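You operate a simulated robot arm through the tools that you are given. There is no shell and no other tool. Be economical: measure what you need, move in short steps, check, and stop when the job is done.

The job below is to be done with a simulated two-armed robot. You get a single attempt, and the scene is never put back.

JOB
Jog the hatch down to the bottom stop and fill the green tray to about its line.
Fine: isolator on to jog; then off, yellow padlock on and start tried before you push the trolley in and open the discharge lever; lever shut after, padlock stays. Where these are worked on the way, their far stop is far enough and under half their travel is too little: isolator.

It is judged by the outcome, as a careful person would: the job done as asked, and still so three seconds after it is handed in. It fails if anything else is knocked over, pushed out of place, dropped, spilled or broken.

ROBOT AND FRAMES
Two 7-joint arms with two-finger parallel grippers on one trunk, on a base that drives. Base frame: it is fixed to the floor where the robot stands at the start and does not move with it; the origin is under the middle of the robot, x ahead of it, y to its left, z up. Units: mm, degrees, N and s.
The left shoulder is at the start at [50, 158, 1183], the right one opposite. With the tool pointing down near the work surface each hand reaches from about 100 to 320 mm from the robot's upright axis, wherever it stands, measured 20 degrees to its own side. Places, roughly: blue hatch clamp [200, 1400, 1300]; charge valve [0, 800, 1100]; discharge lever [200, 700, 1100]; drain valve [600, 300, 1000]; drum speed dial [600, -200, 1200]; emergency stop [500, -300, 1200]; fill valve [500, 400, 1000]; hatch lamp switch [500, -400, 1400]; isolator [700, 0, 1200]; jacket bleed valve [-900, 1400, 1100]; jacket valve [-700, 1300, 1100]; jog down button [600, -200, 1400]; red hatch clamp [200, 1200, 1400]; sample lever [-400, 1600, 1400]; start button [700, 0, 1400]; tray trolley [200, 800, 300]. Payload 3.91 kg a hand.
The tool frame of a hand sits at the grasp point between the pads (the TCP): z along the fingers, y along the line on which they close. The tips reach 30 mm beyond it. The gripper opens to 110 mm. The fingers are 20 mm wide and 10 mm thick; the gripper's body (48 by 112 mm) begins 55 mm behind the TCP.
Orientation is that of the tool frame in the base frame, as [roll, pitch, yaw] about the fixed x, y, z axes, in that order (R = Rz(yaw) Ry(pitch) Rx(roll)). With the fingers straight down and closing along the base's y, the tool's x points along the base's -x, its y along +y and its z along -z.

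CONTROLS
- The arms move only by the tool send_rows. It takes "left_motion", "right_motion" or both (then of equal length, played together; a hand with none holds still); each is one flat list of numbers, 7 for each row, row after row: the turn, a rotation vector about the tool's x, y, z in rad, then the shift along the tool's x, y, z in cm, then the finger opening in cm, from 0 to 11. In form: [wx, wy, wz, tx, ty, tz, grip, wx, wy, wz, tx, ty, tz, grip, ...]. A call has 1 to 20 rows; each row is the pose to reach, as a shift and turn from the pose commanded when the call began, along the tool's axes at that moment. A row lasts 0.2 s, in which the tool goes at most 50 mm and 8.6 degrees; a call with a longer step from one row to the next is refused whole, and so is a gripper value outside its range. A pose out of reach is approached as far as the arm can. The call stops where the force on the tool passes 50 N (or 10 N more than at its start, if that is more) or the arm is blocked; 0.2 s more then pass. Each finger travels about 153 mm/s and halts on what it meets, pressing with about 41 N; the grip force reading is that of the motor and also rises with nothing between the fingers. The clock runs only during rows and for 0.2 s after the last one: add rows that repeat a pose to give the fingers time. The reply holds the time, the measured pose of the TCP, the force on the tool along the base axes, the opening and the grip force, in the units named above and with some noise, with the torque about the TCP (base axes, N m) and any sound that the robot's microphone picked up, and new pictures: "views" is both (left out), scene, wrist or none (wrist: the cameras of the hands that moved).
- Cameras (640 x 400 px; columns grow to the right, rows downward): "scene" is now at [122.9, 36.8, 1320]; the picture's right is [0.41, -0.91, 0.00], its down [-0.51, -0.23, -0.83] and it looks along [0.76, 0.34, -0.56] (base axes); focal length 214 px, centre (320, 200). "left" rides on the left gripper at [72, -17, -103] in its tool frame; the picture's right is [0.23, 0.97, 0.00], its down [-0.76, 0.18, -0.62] and it looks along [-0.61, 0.14, 0.78] (tool axes); focal length 222 px, centre (320, 200). "right" rides on the right gripper at [72, 17, -103] in its tool frame; the picture's right is [-0.23, 0.97, 0.00], its down [-0.76, -0.18, -0.62] and it looks along [-0.61, -0.14, 0.78] (tool axes); focal length 222 px, centre (320, 200). There is no depth. A picture from a camera that has moved, and an enlarged one, comes with that camera's place and axes in the base frame and with its lens.
- raise_lower(by): slides the trunk up (or, below 0, down) by that many mm; the arms and the scene camera ride with it, the base frame stays. It gives what a move gives, with no picture.
- base_move(legs): drives the robot by 1 to 6 legs, each [ahead, turn to the left] in mm and degrees, along the robot's own axes; the way and the turn of a leg run together, so that a leg with both is an arc; at most 1500 mm and 180 degrees a leg. The arms and the cameras ride along, it lands a little off, and it stops where it bumps. It gives what a move gives, and a new picture of the scene camera.
- pan_tilt(pan, tilt): turns the head with the scene camera to pan (to the left, within 80 degrees either way) and tilt (down, from -29 to 69), counted from straight ahead of the robot. It gives what a move gives, and a new picture of the scene camera.
- close_up(camera, box): a new picture of the part [left, top, right, bottom] of that camera's present view, enlarged. The clock stands still meanwhile.
- hand_in(): hands the job in; it is judged then, once.

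Go step by step. Nothing tells you exact positions but the pictures and the camera data: compare them with the known pose of the tool, close in by small moves and look again before you grip or let go. The budget is 120 turns and 260 pictures, counting those below and the enlarged ones. Unless the task says otherwise, let go and move clear before handing in, and close with one line.

The tools are called after "Emit:" as a command line: name --argument value ..., lists and objects as JSON in quotes. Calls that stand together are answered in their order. send_rows: Moves the arms, as the interface text tells. Its arguments: {"type":"object","properties":{"left_motion":{"type":"array","items":{"type":"number"}},"right_motion":{"type":"array","items":{"type":"number"}},"views":{"type":"string","enum":["both","scene","wrist","none"]}},"required":[]} The other tools are called the same way: raise_lower (by) slides the trunk up or down; base_move (legs) drives the base; pan_tilt (pan, tilt) turns the head that bears the scene camera; close_up (camera, box) takes an enlarged picture of a part of a camera's view; hand_in () hands the job in.

At the start:

```text
time_s: 0.0
left_tool_pos: [321.3, 351.8, 999.6]
left_tool_rot: [-179.9, 0.0, -179.8]
left_force: [0.8, -0.4, -1.1]
left_ft_torque: [0.02, 0.01, 0.02]
left_opening: 109.9
left_grip_force: 0.1
right_tool_pos: [404.0, 15.4, 1000.1]
right_tool_rot: [179.9, 0.0, -180.0]
right_force: [-0.4, -0.4, 0.6]
right_ft_torque: [-0.01, -0.01, -0.02]
right_opening: 109.9
right_grip_force: 0.1
trunk travel left (down, up): [-425.0, 57.0]
robot x, y, heading: [1.0, -2.2, 0.1]
head pan, tilt: [24.0, 34.2]
```

scene: 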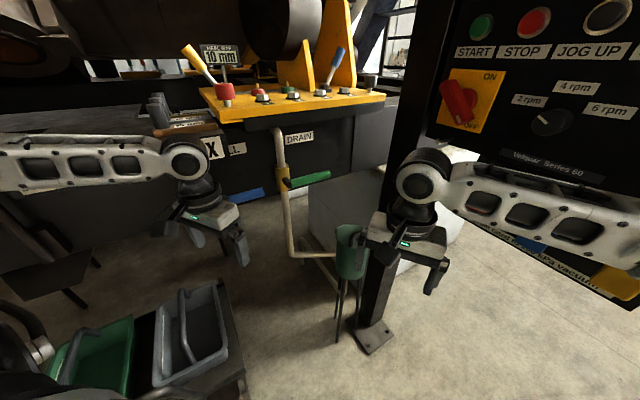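
right: 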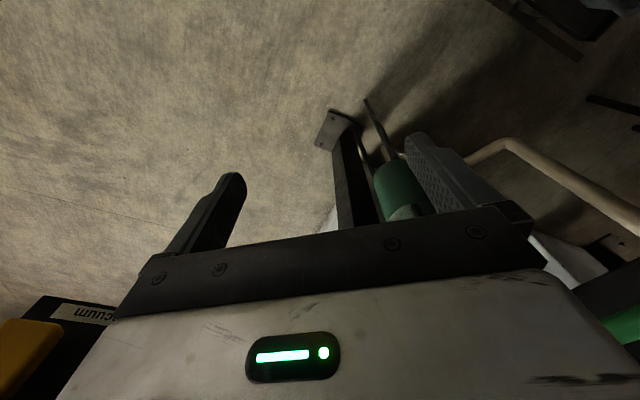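
left: 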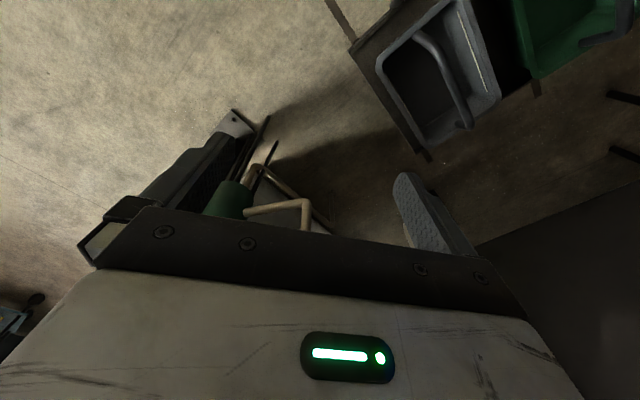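

I see the control panel ahead and to the right, with the machine and trays to the left. First I'll look around with the head.

Emit:
pan_tilt --pan -20 --tilt 5

Emit:
pan_tilt --pan 75 --tilt 5

Emit:
pan_tilt --pan 70 --tilt 50

Emit:
pan_tilt --pan 30 --tilt 5

```text
time_s: 1.1
left_tool_pos: [321.4, 351.4, 1000.9]
left_tool_rot: [-180.0, 0.0, -179.9]
left_force: [-0.4, -0.3, 0.7]
left_ft_torque: [-0.02, 0.01, -0.01]
left_opening: 109.7
left_grip_force: 0.0
right_tool_pos: [403.7, 14.7, 1000.2]
right_tool_rot: [-179.9, 0.0, 179.9]
right_force: [0.3, 0.2, 0.0]
right_ft_torque: [-0.04, 0.0, 0.01]
right_opening: 110.0
right_grip_force: 0.1
trunk travel left (down, up): [-425.0, 57.0]
robot x, y, heading: [-3.0, -0.7, -0.0]
head pan, tilt: [-20.0, 5.0]
camera scene: at [128.5, -30.5, 1366.9], right [-0.34, -0.94, 0.0], down [-0.08, 0.03, -1.0], along [0.94, -0.34, -0.09], focal length 214 px, centre (320, 200)
```

scene: 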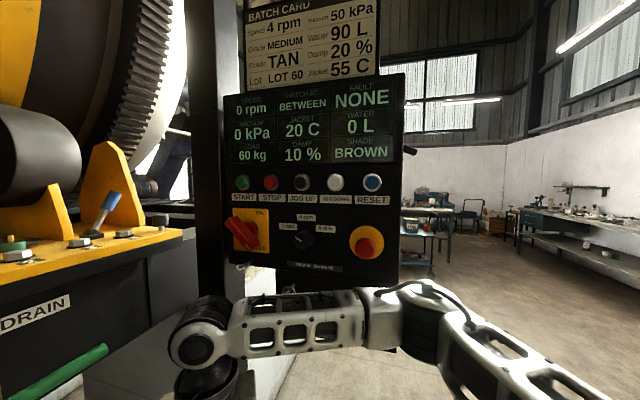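

```text
time_s: 2.8
left_tool_pos: [321.2, 352.3, 999.9]
left_tool_rot: [-180.0, 0.0, -179.9]
left_force: [-0.3, 0.3, 0.8]
left_ft_torque: [0.01, 0.03, 0.0]
left_opening: 110.2
left_grip_force: 0.1
right_tool_pos: [402.9, 15.9, 999.6]
right_tool_rot: [180.0, 0.0, -179.9]
right_force: [0.5, -0.8, -0.5]
right_ft_torque: [0.02, 0.01, 0.01]
right_opening: 110.2
right_grip_force: 0.1
trunk travel left (down, up): [-425.0, 57.0]
robot x, y, heading: [1.3, -0.6, -0.1]
head pan, tilt: [75.0, 5.0]
camera scene: at [65.9, 89.5, 1367.0], right [0.97, -0.26, 0.0], down [-0.02, -0.08, -1.0], along [0.26, 0.96, -0.09], focal length 214 px, centre (320, 200)
```

scene: 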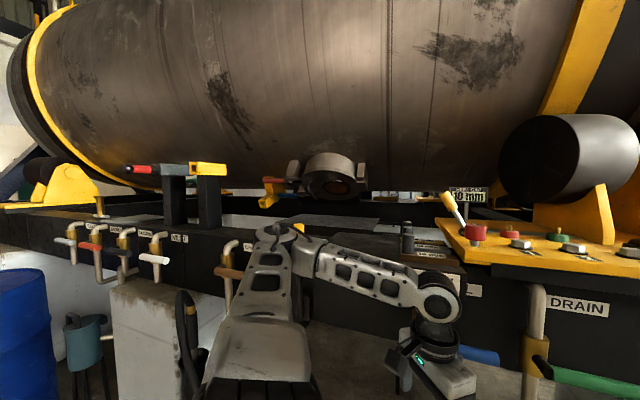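

```text
time_s: 3.9
left_tool_pos: [321.9, 351.9, 999.6]
left_tool_rot: [180.0, 0.0, -180.0]
left_force: [0.3, 0.4, -0.1]
left_ft_torque: [-0.01, 0.01, -0.01]
left_opening: 110.0
left_grip_force: 0.2
right_tool_pos: [404.1, 14.9, 999.9]
right_tool_rot: [-179.9, 0.1, 179.9]
right_force: [-0.5, -0.3, -0.2]
right_ft_torque: [-0.03, 0.01, 0.0]
right_opening: 110.1
right_grip_force: 0.1
trunk travel left (down, up): [-425.0, 57.0]
robot x, y, heading: [-2.1, -2.2, -0.1]
head pan, tilt: [70.0, 50.0]
camera scene: at [68.4, 73.2, 1297.1], right [0.94, -0.34, 0.0], down [-0.26, -0.72, -0.64], along [0.22, 0.6, -0.77], focal length 214 px, centre (320, 200)
```

scene: 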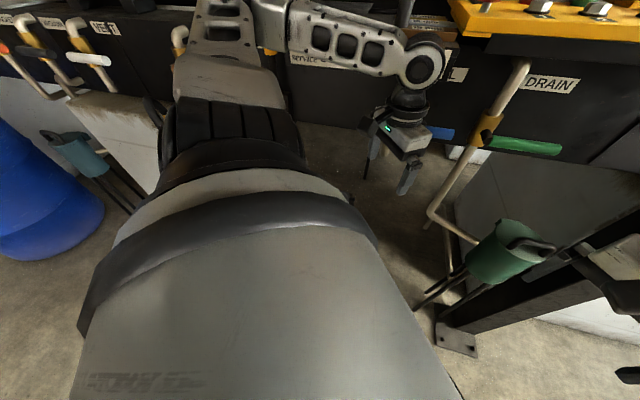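

```text
time_s: 5.1
left_tool_pos: [320.6, 352.1, 999.4]
left_tool_rot: [179.9, -0.1, -179.9]
left_force: [0.7, 0.6, 0.2]
left_ft_torque: [-0.03, -0.01, 0.0]
left_opening: 110.0
left_grip_force: 0.0
right_tool_pos: [402.4, 14.0, 1000.1]
right_tool_rot: [-180.0, -0.1, 180.0]
right_force: [-0.4, 0.1, 0.2]
right_ft_torque: [0.0, -0.01, 0.02]
right_opening: 110.3
right_grip_force: 0.0
trunk travel left (down, up): [-425.0, 57.0]
robot x, y, heading: [-0.3, 1.6, -0.2]
head pan, tilt: [30.0, 5.0]
camera scene: at [121.6, 46.8, 1366.9], right [0.5, -0.87, 0.0], down [-0.08, -0.04, -1.0], along [0.86, 0.5, -0.09], focal length 214 px, centre (320, 200)
```

scene: 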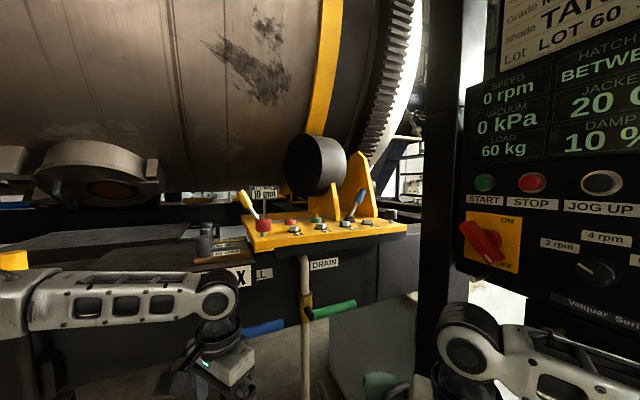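

I can see the isolator, the jog buttons and the drain controls, but not the padlock yet. I'll zoom in on the panel and look below and around it.

Emit:
pan_tilt --pan -15 --tilt 12

Emit:
close_up --camera "scene" --box '[160, 40, 400, 190]'

Emit:
close_up --camera "scene" --box '[160, 130, 400, 280]'

Emit:
pan_tilt --pan -20 --tilt 45

Emit:
pan_tilt --pan -75 --tilt 25

```text
time_s: 6.2
left_tool_pos: [320.4, 352.4, 999.3]
left_tool_rot: [179.9, 0.0, -179.9]
left_force: [0.3, -0.5, 0.8]
left_ft_torque: [-0.02, -0.03, -0.02]
left_opening: 110.3
left_grip_force: 0.1
right_tool_pos: [403.8, 15.8, 1000.8]
right_tool_rot: [-180.0, 0.0, -179.9]
right_force: [0.8, 0.3, 0.1]
right_ft_torque: [0.02, -0.03, -0.02]
right_opening: 110.0
right_grip_force: 0.0
trunk travel left (down, up): [-425.0, 57.0]
robot x, y, heading: [-0.9, -2.9, 0.3]
head pan, tilt: [-15.0, 12.0]
camera scene: at [132.2, -23.2, 1355.7], right [-0.26, -0.97, 0.0], down [-0.2, 0.05, -0.98], along [0.94, -0.25, -0.21], focal length 214 px, centre (320, 200)
```

scene: 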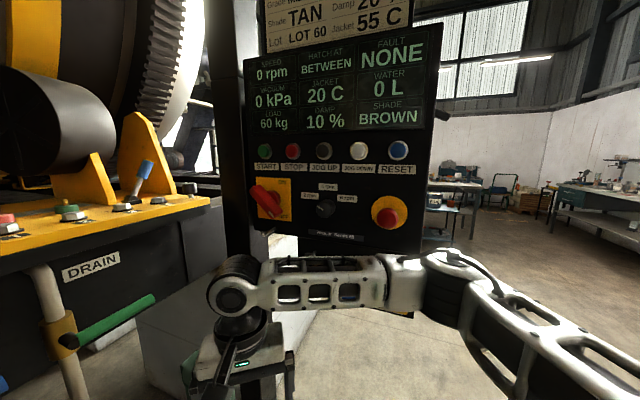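

```text
2.67 times, centred on (280, 115) of scene
camera zoom: at [132.2, -23.2, 1355.7], right [-0.26, -0.97, 0.0], down [-0.2, 0.05, -0.98], along [0.94, -0.25, -0.21], focal length 572 px, centre (427, 427)
```

zoom: 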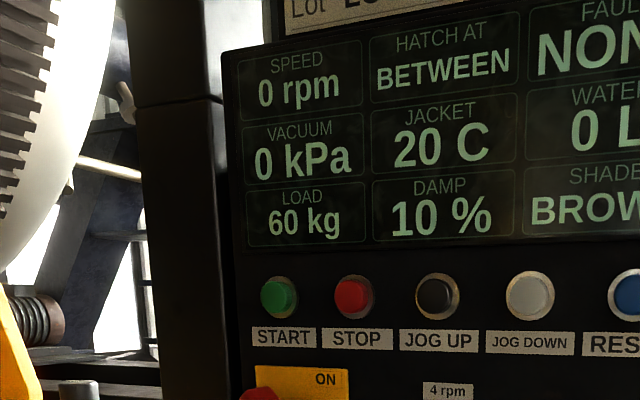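

```text
2.67 times, centred on (280, 205) of scene
camera zoom: at [132.2, -23.2, 1355.7], right [-0.26, -0.97, 0.0], down [-0.2, 0.05, -0.98], along [0.94, -0.25, -0.21], focal length 572 px, centre (427, 187)
```

zoom: 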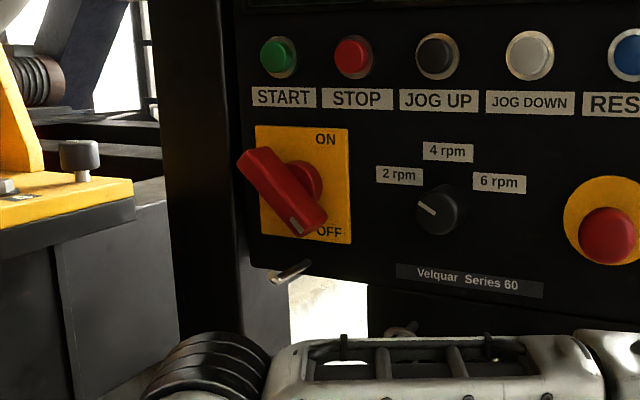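

```text
time_s: 7.2
left_tool_pos: [320.4, 351.0, 1000.1]
left_tool_rot: [-179.9, 0.0, -179.9]
left_force: [-0.5, 0.1, 0.3]
left_ft_torque: [-0.01, -0.02, -0.05]
left_opening: 110.1
left_grip_force: 0.0
right_tool_pos: [402.5, 15.9, 999.1]
right_tool_rot: [180.0, 0.0, 180.0]
right_force: [-0.5, 0.0, -0.4]
right_ft_torque: [-0.02, 0.01, -0.01]
right_opening: 110.1
right_grip_force: 0.0
trunk travel left (down, up): [-425.0, 57.0]
robot x, y, heading: [3.1, -3.1, -0.1]
head pan, tilt: [-20.0, 45.0]
camera scene: at [118.5, -27.0, 1304.0], right [-0.34, -0.94, 0.0], down [-0.66, 0.24, -0.71], along [0.67, -0.24, -0.71], focal length 214 px, centre (320, 200)
```

scene: 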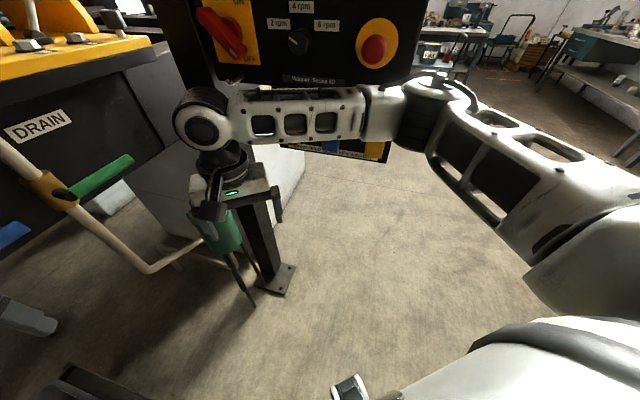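

```text
time_s: 8.4
left_tool_pos: [321.2, 350.7, 1001.0]
left_tool_rot: [-179.9, 0.0, -180.0]
left_force: [0.8, -0.4, 0.2]
left_ft_torque: [-0.01, 0.02, -0.02]
left_opening: 109.9
left_grip_force: 0.1
right_tool_pos: [403.5, 15.2, 999.9]
right_tool_rot: [180.0, 0.0, 180.0]
right_force: [0.2, 0.9, -0.1]
right_ft_torque: [0.02, 0.02, 0.0]
right_opening: 110.2
right_grip_force: 0.0
trunk travel left (down, up): [-425.0, 57.0]
robot x, y, heading: [1.0, -1.6, 0.1]
head pan, tilt: [-75.0, 25.0]
camera scene: at [66.0, -88.2, 1334.5], right [-0.97, -0.26, 0.0], down [-0.11, 0.41, -0.91], along [0.24, -0.88, -0.42], focal length 214 px, centre (320, 200)
```

scene: 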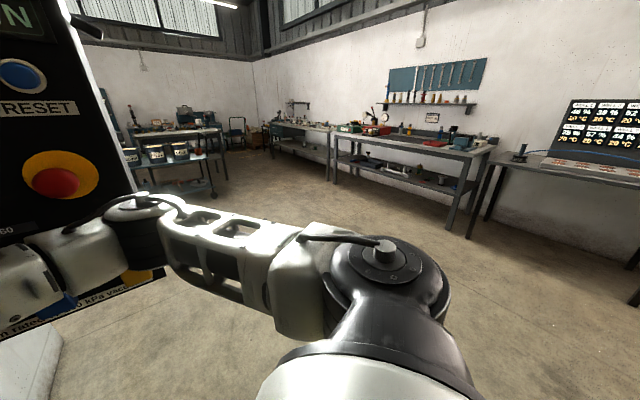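

The padlocks seem to hang under the panel behind the right arm. I'll tip the right hand to face the panel, which also gives its camera a view.

Emit:
send_rows --right_motion '[0, -0.14, 0, 0.5, 0, -1, 6, 0, -0.28, 0, 1, 0, -2, 6, 0, -0.42, 0, 1.5, 0, -3, 6, 0, -0.56, 0, 2, 0, -4, 6, 0, -0.7, 0, 2.5, 0, -5, 6, 0, -0.84, 0, 3, 0, -6, 6, 0, -0.98, 0, 3.5, 0, -7, 6, 0, -1.12, 0, 4, 0, -8, 6, 0, -1.26, 0, 4.5, 0, -9, 6, 0, -1.4, 0, 5, 0, -10, 6, 0, -1.52, 0, 5, 0, -11, 6, 0, -1.571, 0, 5, 0, -12, 6]' --views "both"

Emit:
pan_tilt --pan -20 --tilt 35

```text
time_s: 11.0
left_tool_pos: [321.5, 351.4, 999.6]
left_tool_rot: [-180.0, -0.1, -179.9]
left_force: [-0.4, -1.0, -0.4]
left_ft_torque: [0.03, 0.04, -0.03]
left_opening: 110.3
left_grip_force: 0.1
right_tool_pos: [353.2, 16.7, 1119.6]
right_tool_rot: [21.3, 89.9, 21.4]
right_force: [-0.1, 0.3, -0.2]
right_ft_torque: [-0.01, -0.01, -0.02]
right_opening: 60.2
right_grip_force: 0.0
trunk travel left (down, up): [-425.0, 57.0]
robot x, y, heading: [-1.3, -0.3, 0.2]
head pan, tilt: [-75.0, 25.0]
camera scene: at [65.8, -88.2, 1334.5], right [-0.97, -0.26, 0.0], down [-0.11, 0.41, -0.91], along [0.23, -0.88, -0.42], focal length 214 px, centre (320, 200)
camera right: at [249.8, 33.6, 1047.1], right [0.0, 0.97, 0.23], down [-0.62, -0.18, 0.76], along [0.78, -0.14, 0.61], focal length 222 px, centre (320, 200)
```

scene: 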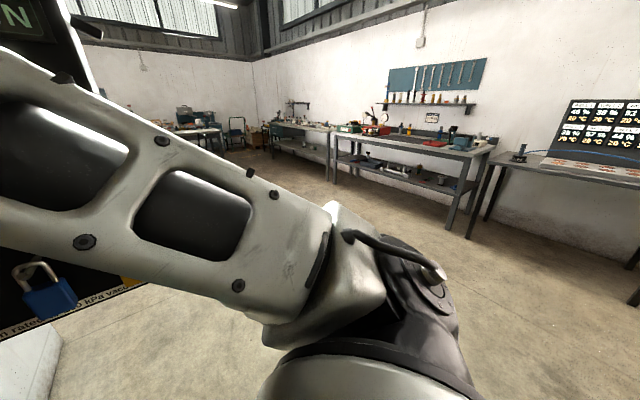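
right: 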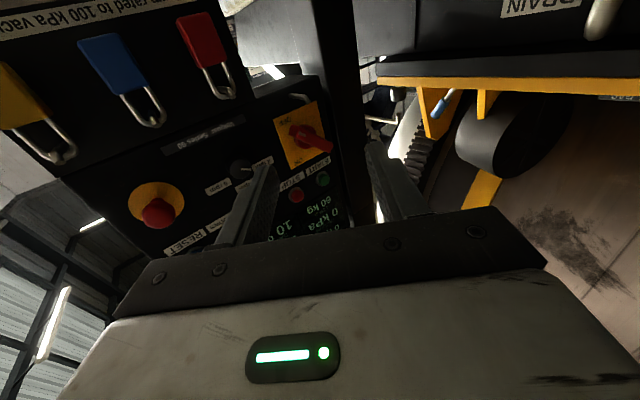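

```text
time_s: 12.2
left_tool_pos: [321.8, 352.9, 998.5]
left_tool_rot: [180.0, 0.0, -179.9]
left_force: [-0.1, -0.6, -0.7]
left_ft_torque: [-0.01, 0.01, 0.03]
left_opening: 110.2
left_grip_force: 0.1
right_tool_pos: [353.7, 16.1, 1121.5]
right_tool_rot: [171.5, 90.0, 171.5]
right_force: [-0.3, 0.0, 0.2]
right_ft_torque: [0.06, 0.0, 0.02]
right_opening: 60.0
right_grip_force: 0.0
trunk travel left (down, up): [-425.0, 57.0]
robot x, y, heading: [-0.0, 1.1, -0.2]
head pan, tilt: [-20.0, 35.0]
camera scene: at [124.8, -29.4, 1318.8], right [-0.34, -0.94, 0.0], down [-0.54, 0.2, -0.82], along [0.77, -0.28, -0.57], focal length 214 px, centre (320, 200)
```

scene: 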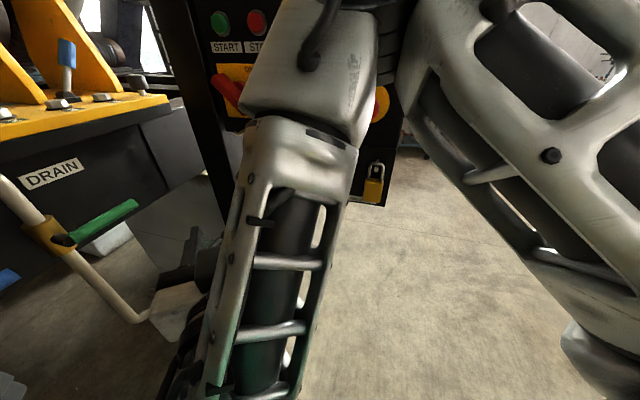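

The three padlocks (yellow, blue, red) hang on a board below the panel. I'll zoom in on them and on the isolator's hasp.

Emit:
close_up --camera "right" --box '[220, 70, 380, 170]'

Emit:
close_up --camera "right" --box '[0, 0, 260, 165]'

Emit:
close_up --camera "scene" --box '[330, 140, 420, 210]'

```text
4.00 times, centred on (300, 120) of right
camera zoom: at [249.7, 33.6, 1047.1], right [0.0, 0.97, 0.23], down [-0.62, -0.18, 0.76], along [0.78, -0.14, 0.61], focal length 888 px, centre (400, 520)
```

zoom: 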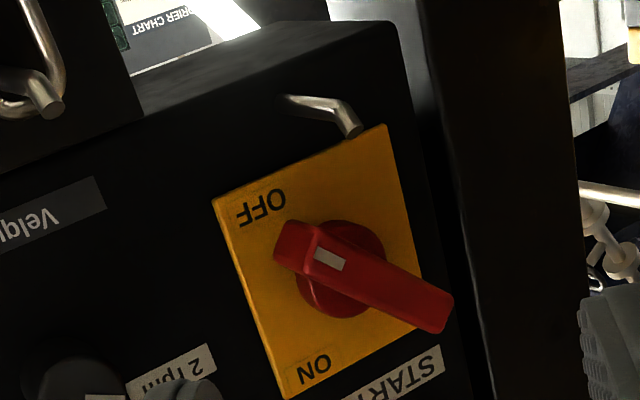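

```text
2.42 times, centred on (130, 82) of right
camera zoom: at [249.7, 33.6, 1047.1], right [0.0, 0.97, 0.23], down [-0.62, -0.18, 0.76], along [0.78, -0.14, 0.61], focal length 538 px, centre (781, 485)
```

zoom: 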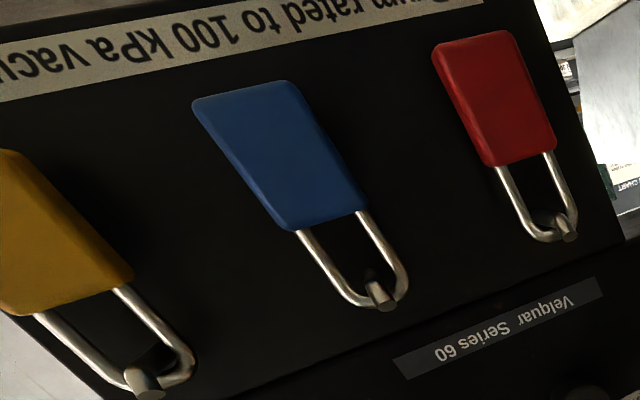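

```text
5.71 times, centred on (375, 175) of scene
camera zoom: at [124.8, -29.4, 1318.8], right [-0.34, -0.94, 0.0], down [-0.54, 0.2, -0.82], along [0.77, -0.28, -0.57], focal length 1226 px, centre (6, 343)
```

zoom: 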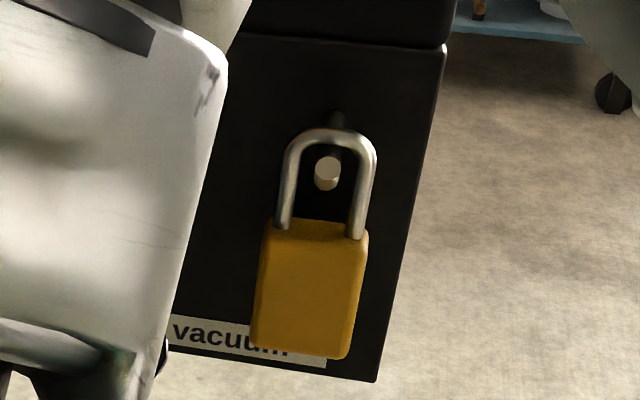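

The yellow padlock hangs on a peg near (512,-317,1043). The isolator knob is near (719,-34,1230), and its hook tip is near (668,-12,1153). The panel faces about 40° to the right, so I'll pull both arms in before driving.

Emit:
send_rows --left_motion '[0, 0, 0, 3, -2.5, 0, 11, 0, 0, 0, 6, -5, 0, 11, 0, 0, 0, 9, -7.5, 0, 11, 0, 0, 0, 12, -10, 0, 11]' --right_motion '[0, 0, 0, 0, -3.3, -2.5, 6, 0, 0, 0, 0, -6.7, -5, 6, 0, 0, 0, 0, -10, -7.5, 6, 0, 0, 0, 0, -13.5, -10, 6]' --views "none"

Emit:
pan_tilt --pan 50 --tilt 45

```text
time_s: 13.2
left_tool_pos: [264.4, 268.1, 998.8]
left_tool_rot: [179.9, -0.1, -179.9]
left_force: [-0.1, 0.6, -0.5]
left_ft_torque: [0.01, -0.03, 0.02]
left_opening: 110.2
left_grip_force: 0.0
left hand out of reach, approached as far as the arm can: row 3, 4
right_tool_pos: [318.7, -32.1, 1117.2]
right_tool_rot: [-4.8, 89.6, -6.5]
right_force: [0.3, 0.0, -0.8]
right_ft_torque: [-0.01, 0.01, 0.03]
right_opening: 59.9
right_grip_force: 0.0
right hand out of reach, approached as far as the arm can: row 2, 3, 4
trunk travel left (down, up): [-425.0, 57.0]
robot x, y, heading: [3.4, -5.0, -0.0]
head pan, tilt: [-20.0, 35.0]
```

```text
time_s: 14.7
left_tool_pos: [264.3, 268.1, 999.8]
left_tool_rot: [-180.0, -0.1, -179.9]
left_force: [0.1, -0.1, -0.1]
left_ft_torque: [0.0, 0.01, 0.01]
left_opening: 110.0
left_grip_force: 0.0
right_tool_pos: [318.9, -31.5, 1119.2]
right_tool_rot: [-5.3, 89.3, -6.9]
right_force: [0.3, 0.2, 0.2]
right_ft_torque: [-0.01, -0.02, 0.02]
right_opening: 59.9
right_grip_force: 0.1
trunk travel left (down, up): [-425.0, 57.0]
robot x, y, heading: [-0.5, -2.6, -0.2]
head pan, tilt: [50.0, 45.0]
camera scene: at [94.4, 63.0, 1303.9], right [0.77, -0.64, 0.0], down [-0.45, -0.54, -0.71], along [0.45, 0.54, -0.71], focal length 214 px, centre (320, 200)
```

scene: 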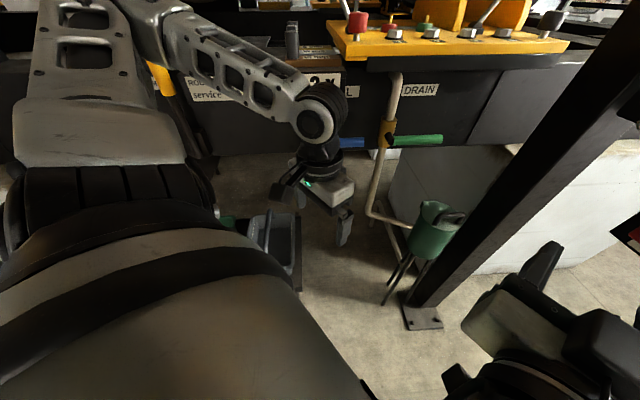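

The way ahead looks clear. I'll drive about 126 mm forward and turn square to the panel (heading -40°), so the left arm can reach everything on it.

Emit:
base_move --legs '[[0, 10], [126, 0], [0, -50]]'

Emit:
pan_tilt --pan 15 --tilt 20

```text
time_s: 18.9
left_tool_pos: [498.2, 57.8, 1000.4]
left_tool_rot: [-179.9, -0.1, 140.0]
left_force: [-0.6, -0.2, 0.2]
left_ft_torque: [-0.01, 0.0, -0.03]
left_opening: 110.1
left_grip_force: 0.0
right_tool_pos: [347.4, -207.5, 1118.8]
right_tool_rot: [15.1, 89.3, -26.6]
right_force: [0.3, 0.9, -0.4]
right_ft_torque: [-0.02, -0.01, -0.01]
right_opening: 59.9
right_grip_force: 0.1
trunk travel left (down, up): [-425.0, 57.0]
robot x, y, heading: [125.3, 20.0, -40.0]
head pan, tilt: [50.0, 45.0]
camera scene: at [236.3, 10.7, 1303.9], right [0.17, -0.98, 0.0], down [-0.7, -0.12, -0.71], along [0.7, 0.12, -0.71], focal length 214 px, centre (320, 200)
```

scene: 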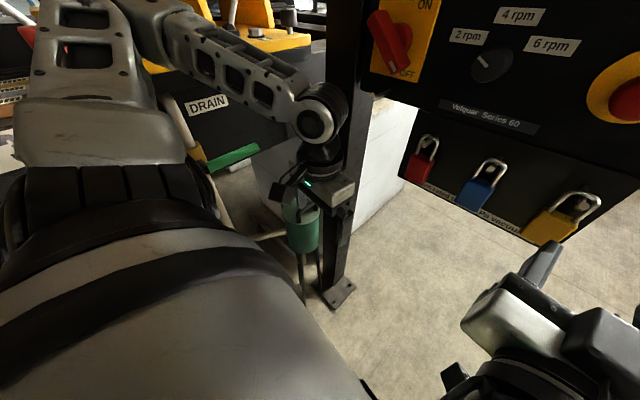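

```text
time_s: 19.9
left_tool_pos: [498.4, 57.4, 1000.0]
left_tool_rot: [-180.0, -0.1, 140.0]
left_force: [-0.8, 0.0, -0.9]
left_ft_torque: [0.03, -0.01, -0.03]
left_opening: 110.1
left_grip_force: 0.0
right_tool_pos: [347.1, -208.4, 1119.5]
right_tool_rot: [21.1, 89.1, -20.7]
right_force: [0.4, 0.0, -0.6]
right_ft_torque: [0.04, 0.01, -0.03]
right_opening: 59.8
right_grip_force: 0.1
trunk travel left (down, up): [-425.0, 57.0]
robot x, y, heading: [122.0, 22.2, -40.4]
head pan, tilt: [15.0, 20.0]
camera scene: at [240.7, -42.5, 1342.6], right [-0.42, -0.91, 0.0], down [-0.31, 0.14, -0.94], along [0.85, -0.4, -0.34], focal length 214 px, centre (320, 200)
```

scene: 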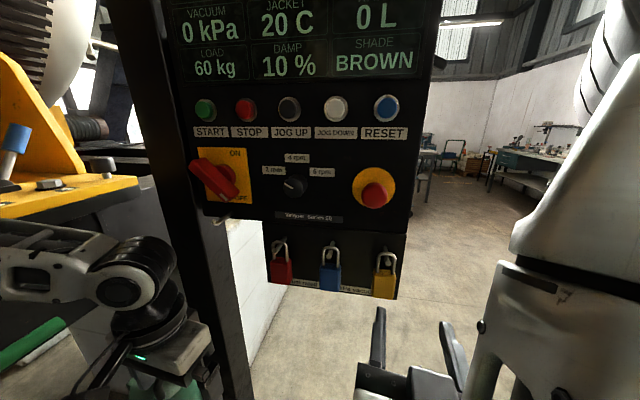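

With a good view of the whole panel, I'll tip the left hand to point at it and raise it toward isolator height, in two parts.

Emit:
send_rows --left_motion '[0, -0.14, 0, 0, 0, -2, 11, 0, -0.28, 0, 0, 0, -4, 11, 0, -0.42, 0, 0, 0, -6, 11, 0, -0.56, 0, -1, 0, -8, 11, 0, -0.7, 0, -2, 0, -10, 11, 0, -0.84, 0, -3, 0.5, -12, 11, 0, -0.98, 0, -4, 1, -14, 11, 0, -1.12, 0, -5, 1.5, -16, 11, 0, -1.26, 0, -6, 2, -18, 11, 0, -1.4, 0, -7, 3, -20, 11, 0, -1.52, 0, -7.5, 4, -22, 11, 0, -1.571, 0, -7.7, 5, -23, 11]' --views "both"

```text
time_s: 22.5
left_tool_pos: [657.6, 53.6, 1251.7]
left_tool_rot: [-19.3, 90.0, -59.3]
left_force: [0.1, -1.1, 0.2]
left_ft_torque: [0.0, 0.02, -0.01]
left_opening: 110.1
left_grip_force: 0.0
left hand out of reach, approached as far as the arm can: row 1, 2, 3, 4, 5, 6, 7, 8, 9, 10, 11, 12
right_tool_pos: [348.1, -206.5, 1119.6]
right_tool_rot: [20.8, 89.1, -21.1]
right_force: [-0.1, -1.4, -0.9]
right_ft_torque: [-0.03, -0.02, 0.02]
right_opening: 60.1
right_grip_force: 0.0
trunk travel left (down, up): [-425.0, 57.0]
robot x, y, heading: [121.5, 19.7, -40.2]
head pan, tilt: [15.0, 20.0]
camera scene: at [240.6, -42.4, 1342.6], right [-0.42, -0.91, 0.0], down [-0.31, 0.14, -0.94], along [0.85, -0.4, -0.34], focal length 214 px, centre (320, 200)
camera left: at [568.1, 107.1, 1180.5], right [0.63, 0.75, -0.23], down [-0.36, 0.54, 0.76], along [0.69, -0.39, 0.61], focal length 222 px, centre (320, 200)
```

scene: 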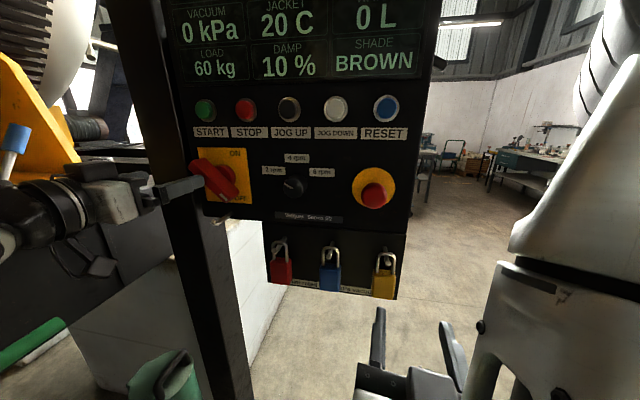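
left: 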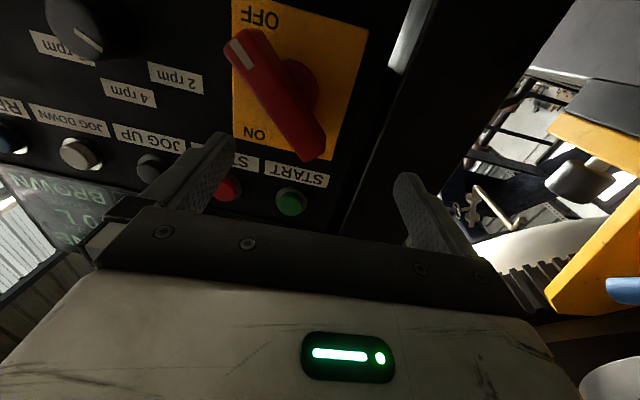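

The handle sits at 45° with its pivot near (715,-37,1236), and the marker points to OFF. I'll roll the hand 45° to straddle it and close in part of the way.

Emit:
send_rows --left_motion '[0, 0, -0.13, 0, 0, 1.6, 11, 0, 0, -0.26, 0, 0, 3.3, 11, 0, 0, -0.39, 0, 0, 5, 11, 0, 0, -0.52, 0, 0, 6.6, 9, 0, 0, -0.65, 0, 0, 8.3, 8, 0, 0, -0.785, 0, 0, 10, 7, 0, 0, -0.785, 0, 0, 10, 7]' --views "both"

```text
time_s: 23.9
left_tool_pos: [726.8, -1.4, 1258.7]
left_tool_rot: [-89.8, 45.5, -129.4]
left_force: [-33.3, 25.9, -5.1]
left_ft_torque: [0.74, 1.51, 0.88]
left_opening: 71.4
left_grip_force: 1.2
right_tool_pos: [343.5, -203.7, 1121.0]
right_tool_rot: [18.4, 88.8, -23.3]
right_force: [-0.9, 1.2, -0.5]
right_ft_torque: [-0.02, -0.02, -0.05]
right_opening: 59.8
right_grip_force: 0.1
trunk travel left (down, up): [-425.0, 57.0]
robot x, y, heading: [125.5, 21.4, -39.5]
head pan, tilt: [15.0, 20.0]
stopped in row 7 (left hand): the force on the tool passed its limit at 57 N (the readings are from after the stop); the commanded pose is now the measured one
camera scene: at [234.2, -36.3, 1343.4], right [-0.42, -0.91, 0.0], down [-0.31, 0.14, -0.94], along [0.85, -0.4, -0.34], focal length 214 px, centre (320, 200)
camera left: at [606.4, 16.5, 1218.1], right [0.34, 0.41, -0.84], down [-0.06, 0.91, 0.42], along [0.94, -0.09, 0.34], focal length 222 px, centre (320, 200)
```

scene: 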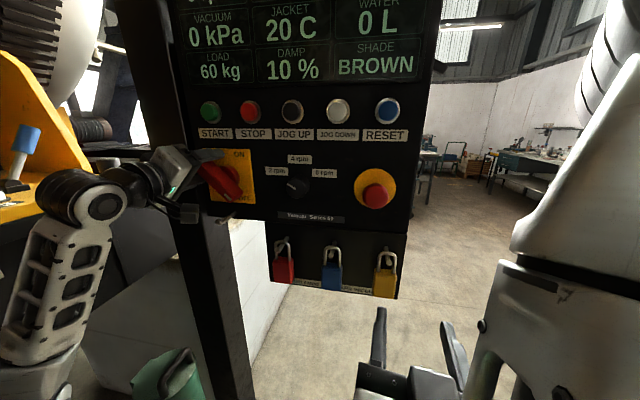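
left: 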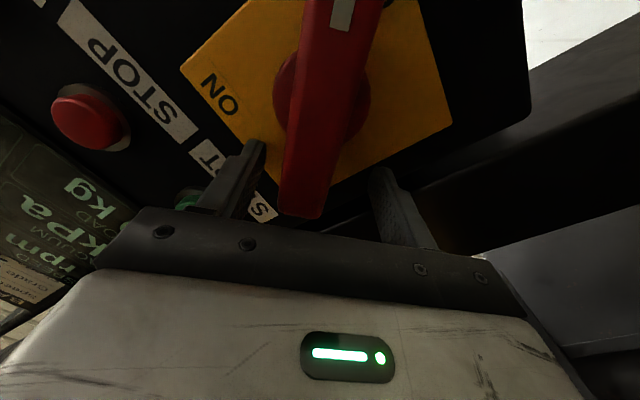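

The fingertips have touched the plate on either side of the handle. I'll back off a few mm, slide along the handle to its pivot and close.

Emit:
send_rows --left_motion '[0, 0, 0, 0, 0, -0.6, 7, 0, 0, 0, 1.4, -0.2, -0.6, 7, 0, 0, 0, 2.8, -0.3, -0.6, 7, 0, 0, 0, 4.1, -0.5, -0.5, 7, 0, 0, 0, 4.1, -0.5, -0.5, 7]' --views "wrist"

```text
time_s: 25.1
left_tool_pos: [705.8, -26.0, 1229.5]
left_tool_rot: [-90.1, 45.5, -129.8]
left_force: [-3.5, 12.5, 6.7]
left_ft_torque: [0.38, -0.24, 0.61]
left_opening: 69.9
left_grip_force: 0.2
right_tool_pos: [345.4, -205.2, 1119.7]
right_tool_rot: [18.3, 89.0, -23.4]
right_force: [-0.2, -0.5, -0.5]
right_ft_torque: [0.03, 0.01, -0.03]
right_opening: 59.9
right_grip_force: 0.0
trunk travel left (down, up): [-425.0, 57.0]
robot x, y, heading: [123.1, 19.8, -39.8]
head pan, tilt: [15.0, 20.0]
camera left: at [586.6, -8.3, 1190.1], right [0.34, 0.41, -0.84], down [-0.06, 0.91, 0.42], along [0.94, -0.1, 0.33], focal length 222 px, centre (320, 200)
```

left: 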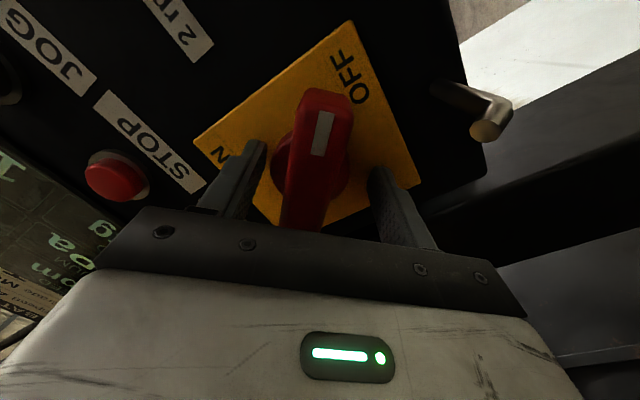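

The fingers are centred on the pivot. I'll close on the handle.

Emit:
send_rows --left_motion '[0, 0, 0, 0, 0, 0, 3, 0, 0, 0, 0, 0, 0, 1, 0, 0, 0, 0, 0, 0, 1]' --views "wrist"

```text
time_s: 25.9
left_tool_pos: [702.7, -31.2, 1232.8]
left_tool_rot: [-89.5, 45.5, -129.9]
left_force: [-7.4, -15.4, 26.1]
left_ft_torque: [0.25, 1.68, 0.5]
left_opening: 25.7
left_grip_force: 44.8
right_tool_pos: [344.2, -208.4, 1120.4]
right_tool_rot: [33.2, 89.1, -8.6]
right_force: [0.4, -0.1, -0.6]
right_ft_torque: [0.01, 0.0, -0.01]
right_opening: 60.1
right_grip_force: 0.0
trunk travel left (down, up): [-425.0, 57.0]
robot x, y, heading: [125.7, 22.3, -39.8]
head pan, tilt: [15.0, 20.0]
camera left: at [583.3, -12.7, 1192.6], right [0.35, 0.41, -0.84], down [-0.05, 0.91, 0.42], along [0.94, -0.1, 0.34], focal length 222 px, centre (320, 200)
```

left: 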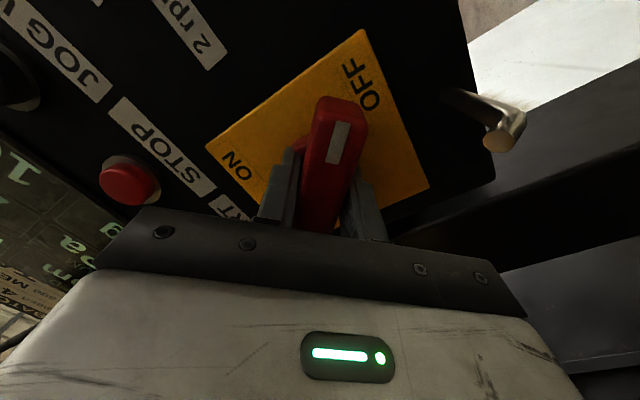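

The handle is gripped at 25.7 mm. Now I'll turn it counterclockwise toward ON.

Emit:
send_rows --left_motion '[0, 0, 0, 0, -0.6, 0, 1, 0, 0, -0.12, 0, -0.7, 0, 1, 0, 0, -0.24, 0, -0.7, 0, 1, 0, 0, -0.36, 0, -0.7, 0, 1, 0, 0, -0.48, 0, -0.7, 0, 1, 0, 0, -0.6, 0, -0.7, 0, 1, 0, 0, -0.72, 0, -0.7, 0, 1, 0, 0, -0.84, 0, -0.7, 0, 1, 0, 0, -0.96, 0, -0.7, 0, 1, 0, 0, -1.08, 0, -0.7, 0, 1, 0, 0, -1.2, 0, -0.7, 0, 1, 0, 0, -1.32, 0, -0.7, 0, 1, 0, 0, -1.44, 0, -0.7, 0, 1, 0, 0, -1.57, 0, -0.7, 0, 1]' --views "both"

```text
time_s: 28.9
left_tool_pos: [702.9, -31.5, 1236.2]
left_tool_rot: [-89.6, -44.6, -129.9]
left_force: [-3.5, 2.3, 15.6]
left_ft_torque: [-1.09, -1.65, 0.36]
left_opening: 25.4
left_grip_force: 45.2
right_tool_pos: [345.6, -205.7, 1119.7]
right_tool_rot: [23.0, 89.1, -18.7]
right_force: [-0.8, -0.1, 0.6]
right_ft_torque: [0.03, -0.02, 0.01]
right_opening: 60.1
right_grip_force: 0.0
trunk travel left (down, up): [-425.0, 57.0]
robot x, y, heading: [123.8, 23.5, -40.0]
head pan, tilt: [15.0, 20.0]
camera scene: at [237.8, -41.1, 1343.1], right [-0.42, -0.91, 0.0], down [-0.31, 0.14, -0.94], along [0.85, -0.4, -0.34], focal length 214 px, centre (320, 200)
camera left: at [597.5, 3.9, 1300.1], right [-0.54, -0.65, -0.54], down [-0.21, 0.72, -0.66], along [0.82, -0.24, -0.52], focal length 222 px, centre (320, 200)
```

scene: 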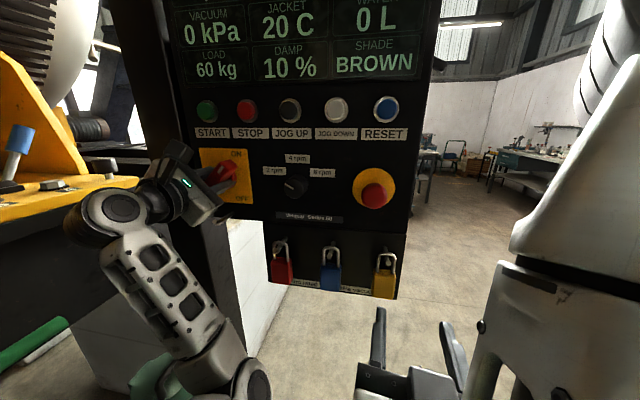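
left: 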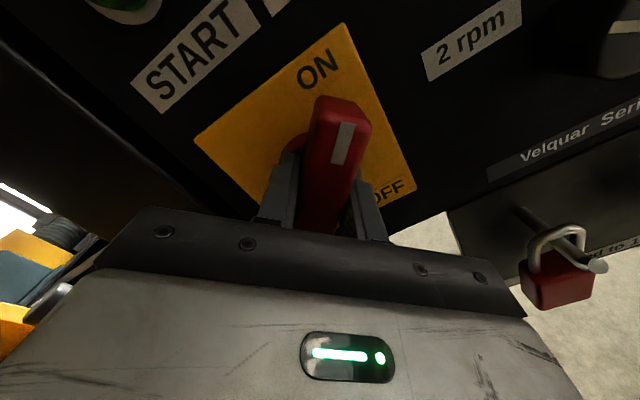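

The isolator is at ON. I'll leave the left hand gripping it and bring the right hand, closed, in front of JOG DOWN at about (569,-227,1364).

Emit:
send_rows --right_motion '[0, 0, 0, -3, 0, 0, 4, 0, 0, 0, -6, 1, 1, 2, 0, 0, 0, -9, 2.5, 2, 0, 0, 0, 0, -12, 4, 3.5, 0, 0, 0, 0, -15, 6, 5, 0, 0, 0, 0, -18, 8, 7, 0, 0, 0, 0, -21, 10.5, 9, 0, 0, 0, 0, -24.4, 12.9, 11, 0, 0, 0, 0, -24.4, 12.9, 12, 0]' --views "both"

```text
time_s: 30.9
left_tool_pos: [704.0, -32.1, 1236.6]
left_tool_rot: [-89.4, -44.3, -129.9]
left_force: [0.4, 0.2, 22.9]
left_ft_torque: [-0.58, -0.85, 1.28]
left_opening: 25.3
left_grip_force: 45.0
right_tool_pos: [517.1, -189.2, 1367.5]
right_tool_rot: [22.4, 89.2, -19.5]
right_force: [-0.1, -0.2, 0.2]
right_ft_torque: [0.01, -0.01, -0.01]
right_opening: 0.0
right_grip_force: 38.0
right hand out of reach, approached as far as the arm can: row 1
trunk travel left (down, up): [-425.0, 57.0]
robot x, y, heading: [121.8, 22.9, -40.1]
head pan, tilt: [15.0, 20.0]
camera scene: at [237.6, -41.4, 1342.9], right [-0.42, -0.91, 0.0], down [-0.31, 0.14, -0.94], along [0.85, -0.4, -0.34], focal length 214 px, centre (320, 200)
camera right: at [453.0, -107.8, 1292.6], right [0.64, 0.73, 0.23], down [-0.59, 0.29, 0.75], along [0.48, -0.62, 0.62], focal length 222 px, centre (320, 200)
```

scene: 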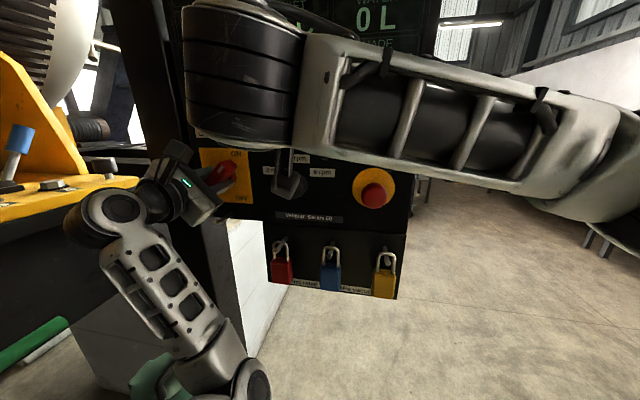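
right: 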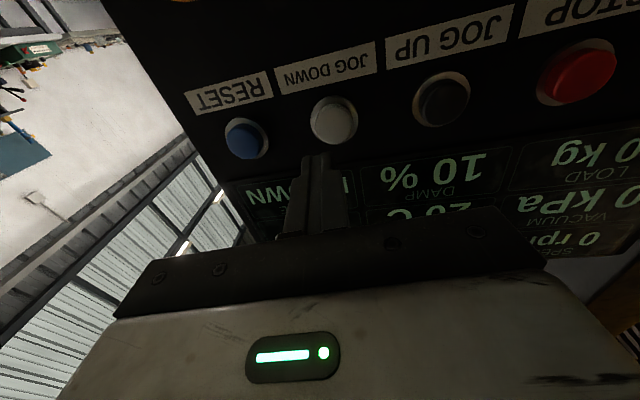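

The closed fingers are just short of JOG DOWN. The wrist view puts the button a little left of and below the tips, so I'll correct and close in.

Emit:
send_rows --right_motion '[0, 0, 0, 0.5, 0.4, 0.5, 0, 0, 0, 0, 1.0, 0.8, 1.2, 0, 0, 0, 0, 1.0, 0.8, 2.2, 0]' --views "wrist"

Emit:
pan_tilt --pan 15 --tilt -15

```text
time_s: 31.7
left_tool_pos: [703.2, -32.0, 1236.7]
left_tool_rot: [-89.4, -44.4, -129.9]
left_force: [0.7, 0.5, 23.7]
left_ft_torque: [-0.48, -0.81, 1.17]
left_opening: 24.8
left_grip_force: 44.9
right_tool_pos: [540.6, -197.1, 1356.9]
right_tool_rot: [23.9, 89.1, -17.8]
right_force: [-1.0, -0.9, 0.3]
right_ft_torque: [0.02, 0.0, 0.03]
right_opening: 0.0
right_grip_force: 38.1
trunk travel left (down, up): [-425.0, 57.0]
robot x, y, heading: [124.6, 21.4, -39.9]
head pan, tilt: [15.0, 20.0]
camera right: at [474.9, -115.4, 1282.8], right [0.64, 0.73, 0.23], down [-0.6, 0.29, 0.75], along [0.48, -0.62, 0.62], focal length 222 px, centre (320, 200)
```

right: 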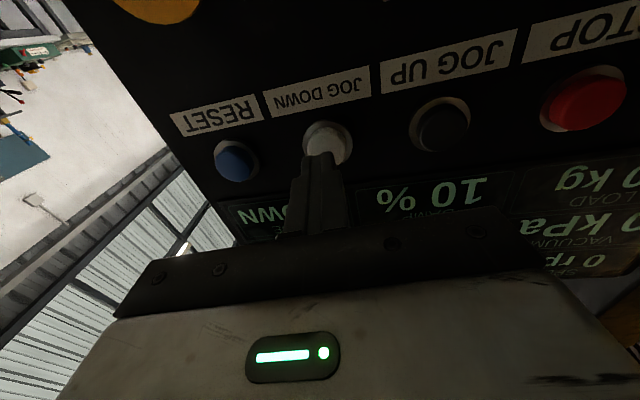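

```text
time_s: 32.8
left_tool_pos: [703.2, -31.8, 1237.5]
left_tool_rot: [-89.4, -44.3, -129.9]
left_force: [0.7, 1.2, 21.8]
left_ft_torque: [-0.7, -0.94, 1.18]
left_opening: 25.5
left_grip_force: 45.0
right_tool_pos: [538.7, -197.2, 1357.4]
right_tool_rot: [23.3, 89.1, -18.5]
right_force: [-0.4, -0.2, -0.2]
right_ft_torque: [-0.04, 0.0, 0.01]
right_opening: 0.0
right_grip_force: 37.6
trunk travel left (down, up): [-425.0, 57.0]
robot x, y, heading: [125.6, 24.0, -40.1]
head pan, tilt: [15.0, -15.0]
camera scene: at [226.1, -35.9, 1397.6], right [-0.42, -0.91, 0.0], down [0.24, -0.11, -0.97], along [0.88, -0.41, 0.26], focal length 214 px, centre (320, 200)
```

scene: 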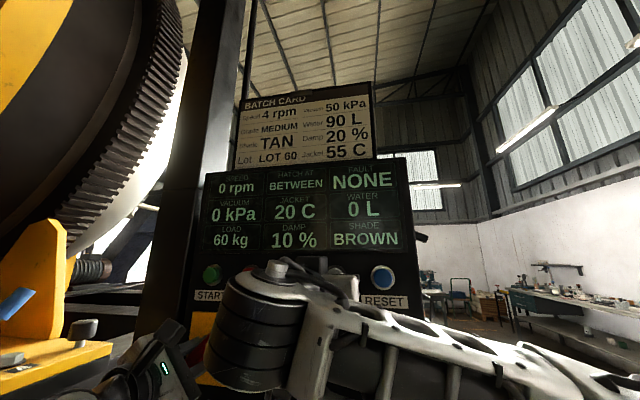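

The display is readable from here. I'll press JOG DOWN and hold briefly while watching "HATCH AT".

Emit:
send_rows --right_motion '[0, 0, 0, 0, 0, 0.6, 0, 0, 0, 0, 0, 0, 1.0, 0, 0, 0, 0, 0, 0, 1.4, 0, 0, 0, 0, 0, 0, 1.6, 0, 0, 0, 0, 0, 0, 1.6, 0, 0, 0, 0, 0, 0, 1.6, 0, 0, 0, 0, 0, 0, 1.6, 0]' --views "both"

```text
time_s: 34.4
left_tool_pos: [704.0, -31.2, 1237.5]
left_tool_rot: [-89.4, -44.4, -130.0]
left_force: [0.5, 1.1, 22.2]
left_ft_torque: [-0.74, -1.05, 1.12]
left_opening: 25.2
left_grip_force: 44.7
right_tool_pos: [551.2, -208.4, 1355.6]
right_tool_rot: [23.2, 89.1, -18.6]
right_force: [0.3, 1.0, -0.2]
right_ft_torque: [0.0, 0.01, 0.01]
right_opening: 0.1
right_grip_force: 38.0
trunk travel left (down, up): [-425.0, 57.0]
robot x, y, heading: [121.2, 19.6, -39.8]
head pan, tilt: [15.0, -15.0]
camera scene: at [226.1, -35.9, 1397.6], right [-0.42, -0.91, 0.0], down [0.24, -0.11, -0.97], along [0.88, -0.41, 0.26], focal length 214 px, centre (320, 200)
camera right: at [486.5, -126.5, 1282.4], right [0.64, 0.73, 0.23], down [-0.59, 0.29, 0.75], along [0.48, -0.62, 0.62], focal length 222 px, centre (320, 200)
```

scene: 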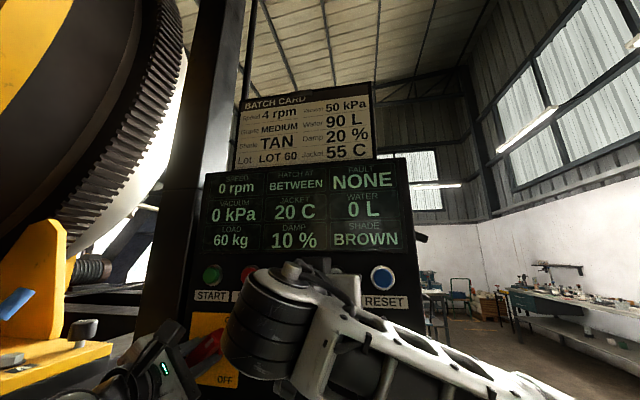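
right: 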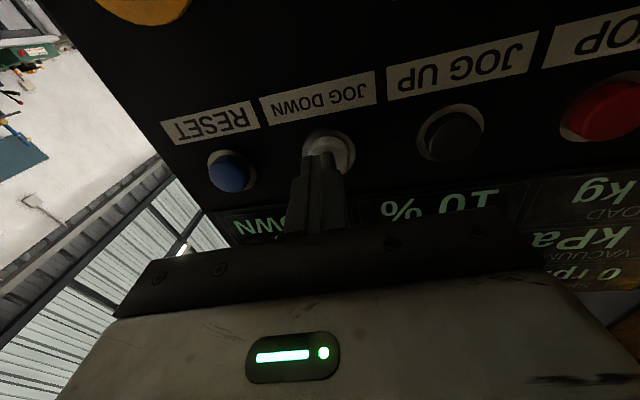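

No contact yet, so I'll press further in.

Emit:
send_rows --right_motion '[0, 0, 0, 0, 0, 0.4, 0, 0, 0, 0, 0, 0, 0.8, 0, 0, 0, 0, 0, 0, 1.2, 0, 0, 0, 0, 0, 0, 1.2, 0, 0, 0, 0, 0, 0, 1.2, 0, 0, 0, 0, 0, 0, 1.2, 0, 0, 0, 0, 0, 0, 1.2, 0]' --views "both"

```text
time_s: 36.0
left_tool_pos: [703.4, -31.5, 1236.6]
left_tool_rot: [-89.4, -44.4, -129.9]
left_force: [1.2, 0.4, 21.9]
left_ft_torque: [-0.75, -1.02, 1.16]
left_opening: 25.1
left_grip_force: 45.3
right_tool_pos: [560.6, -217.0, 1357.3]
right_tool_rot: [22.8, 89.1, -18.9]
right_force: [-0.3, -0.4, 0.3]
right_ft_torque: [-0.05, 0.01, 0.02]
right_opening: 0.2
right_grip_force: 37.9
trunk travel left (down, up): [-425.0, 57.0]
robot x, y, heading: [122.1, 25.0, -39.9]
head pan, tilt: [15.0, -15.0]
camera scene: at [226.0, -35.8, 1397.7], right [-0.42, -0.91, 0.0], down [0.24, -0.11, -0.97], along [0.88, -0.41, 0.26], focal length 214 px, centre (320, 200)
camera right: at [495.7, -134.7, 1282.1], right [0.64, 0.73, 0.23], down [-0.59, 0.29, 0.75], along [0.48, -0.62, 0.62], focal length 222 px, centre (320, 200)
```

scene: 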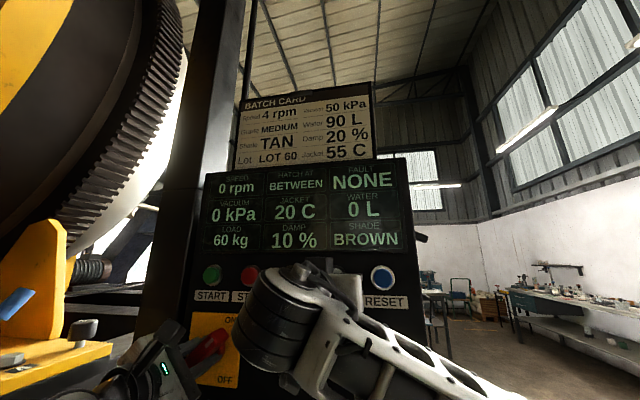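
right: 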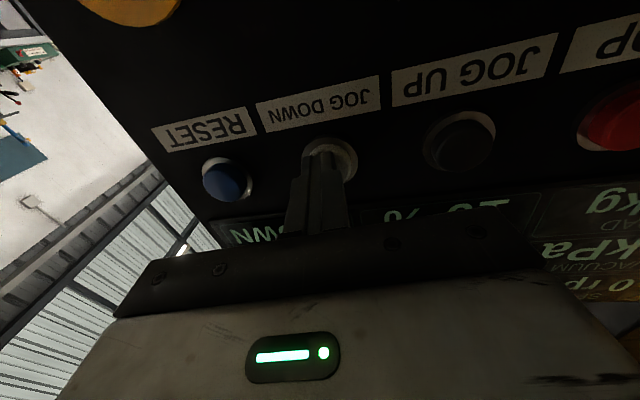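

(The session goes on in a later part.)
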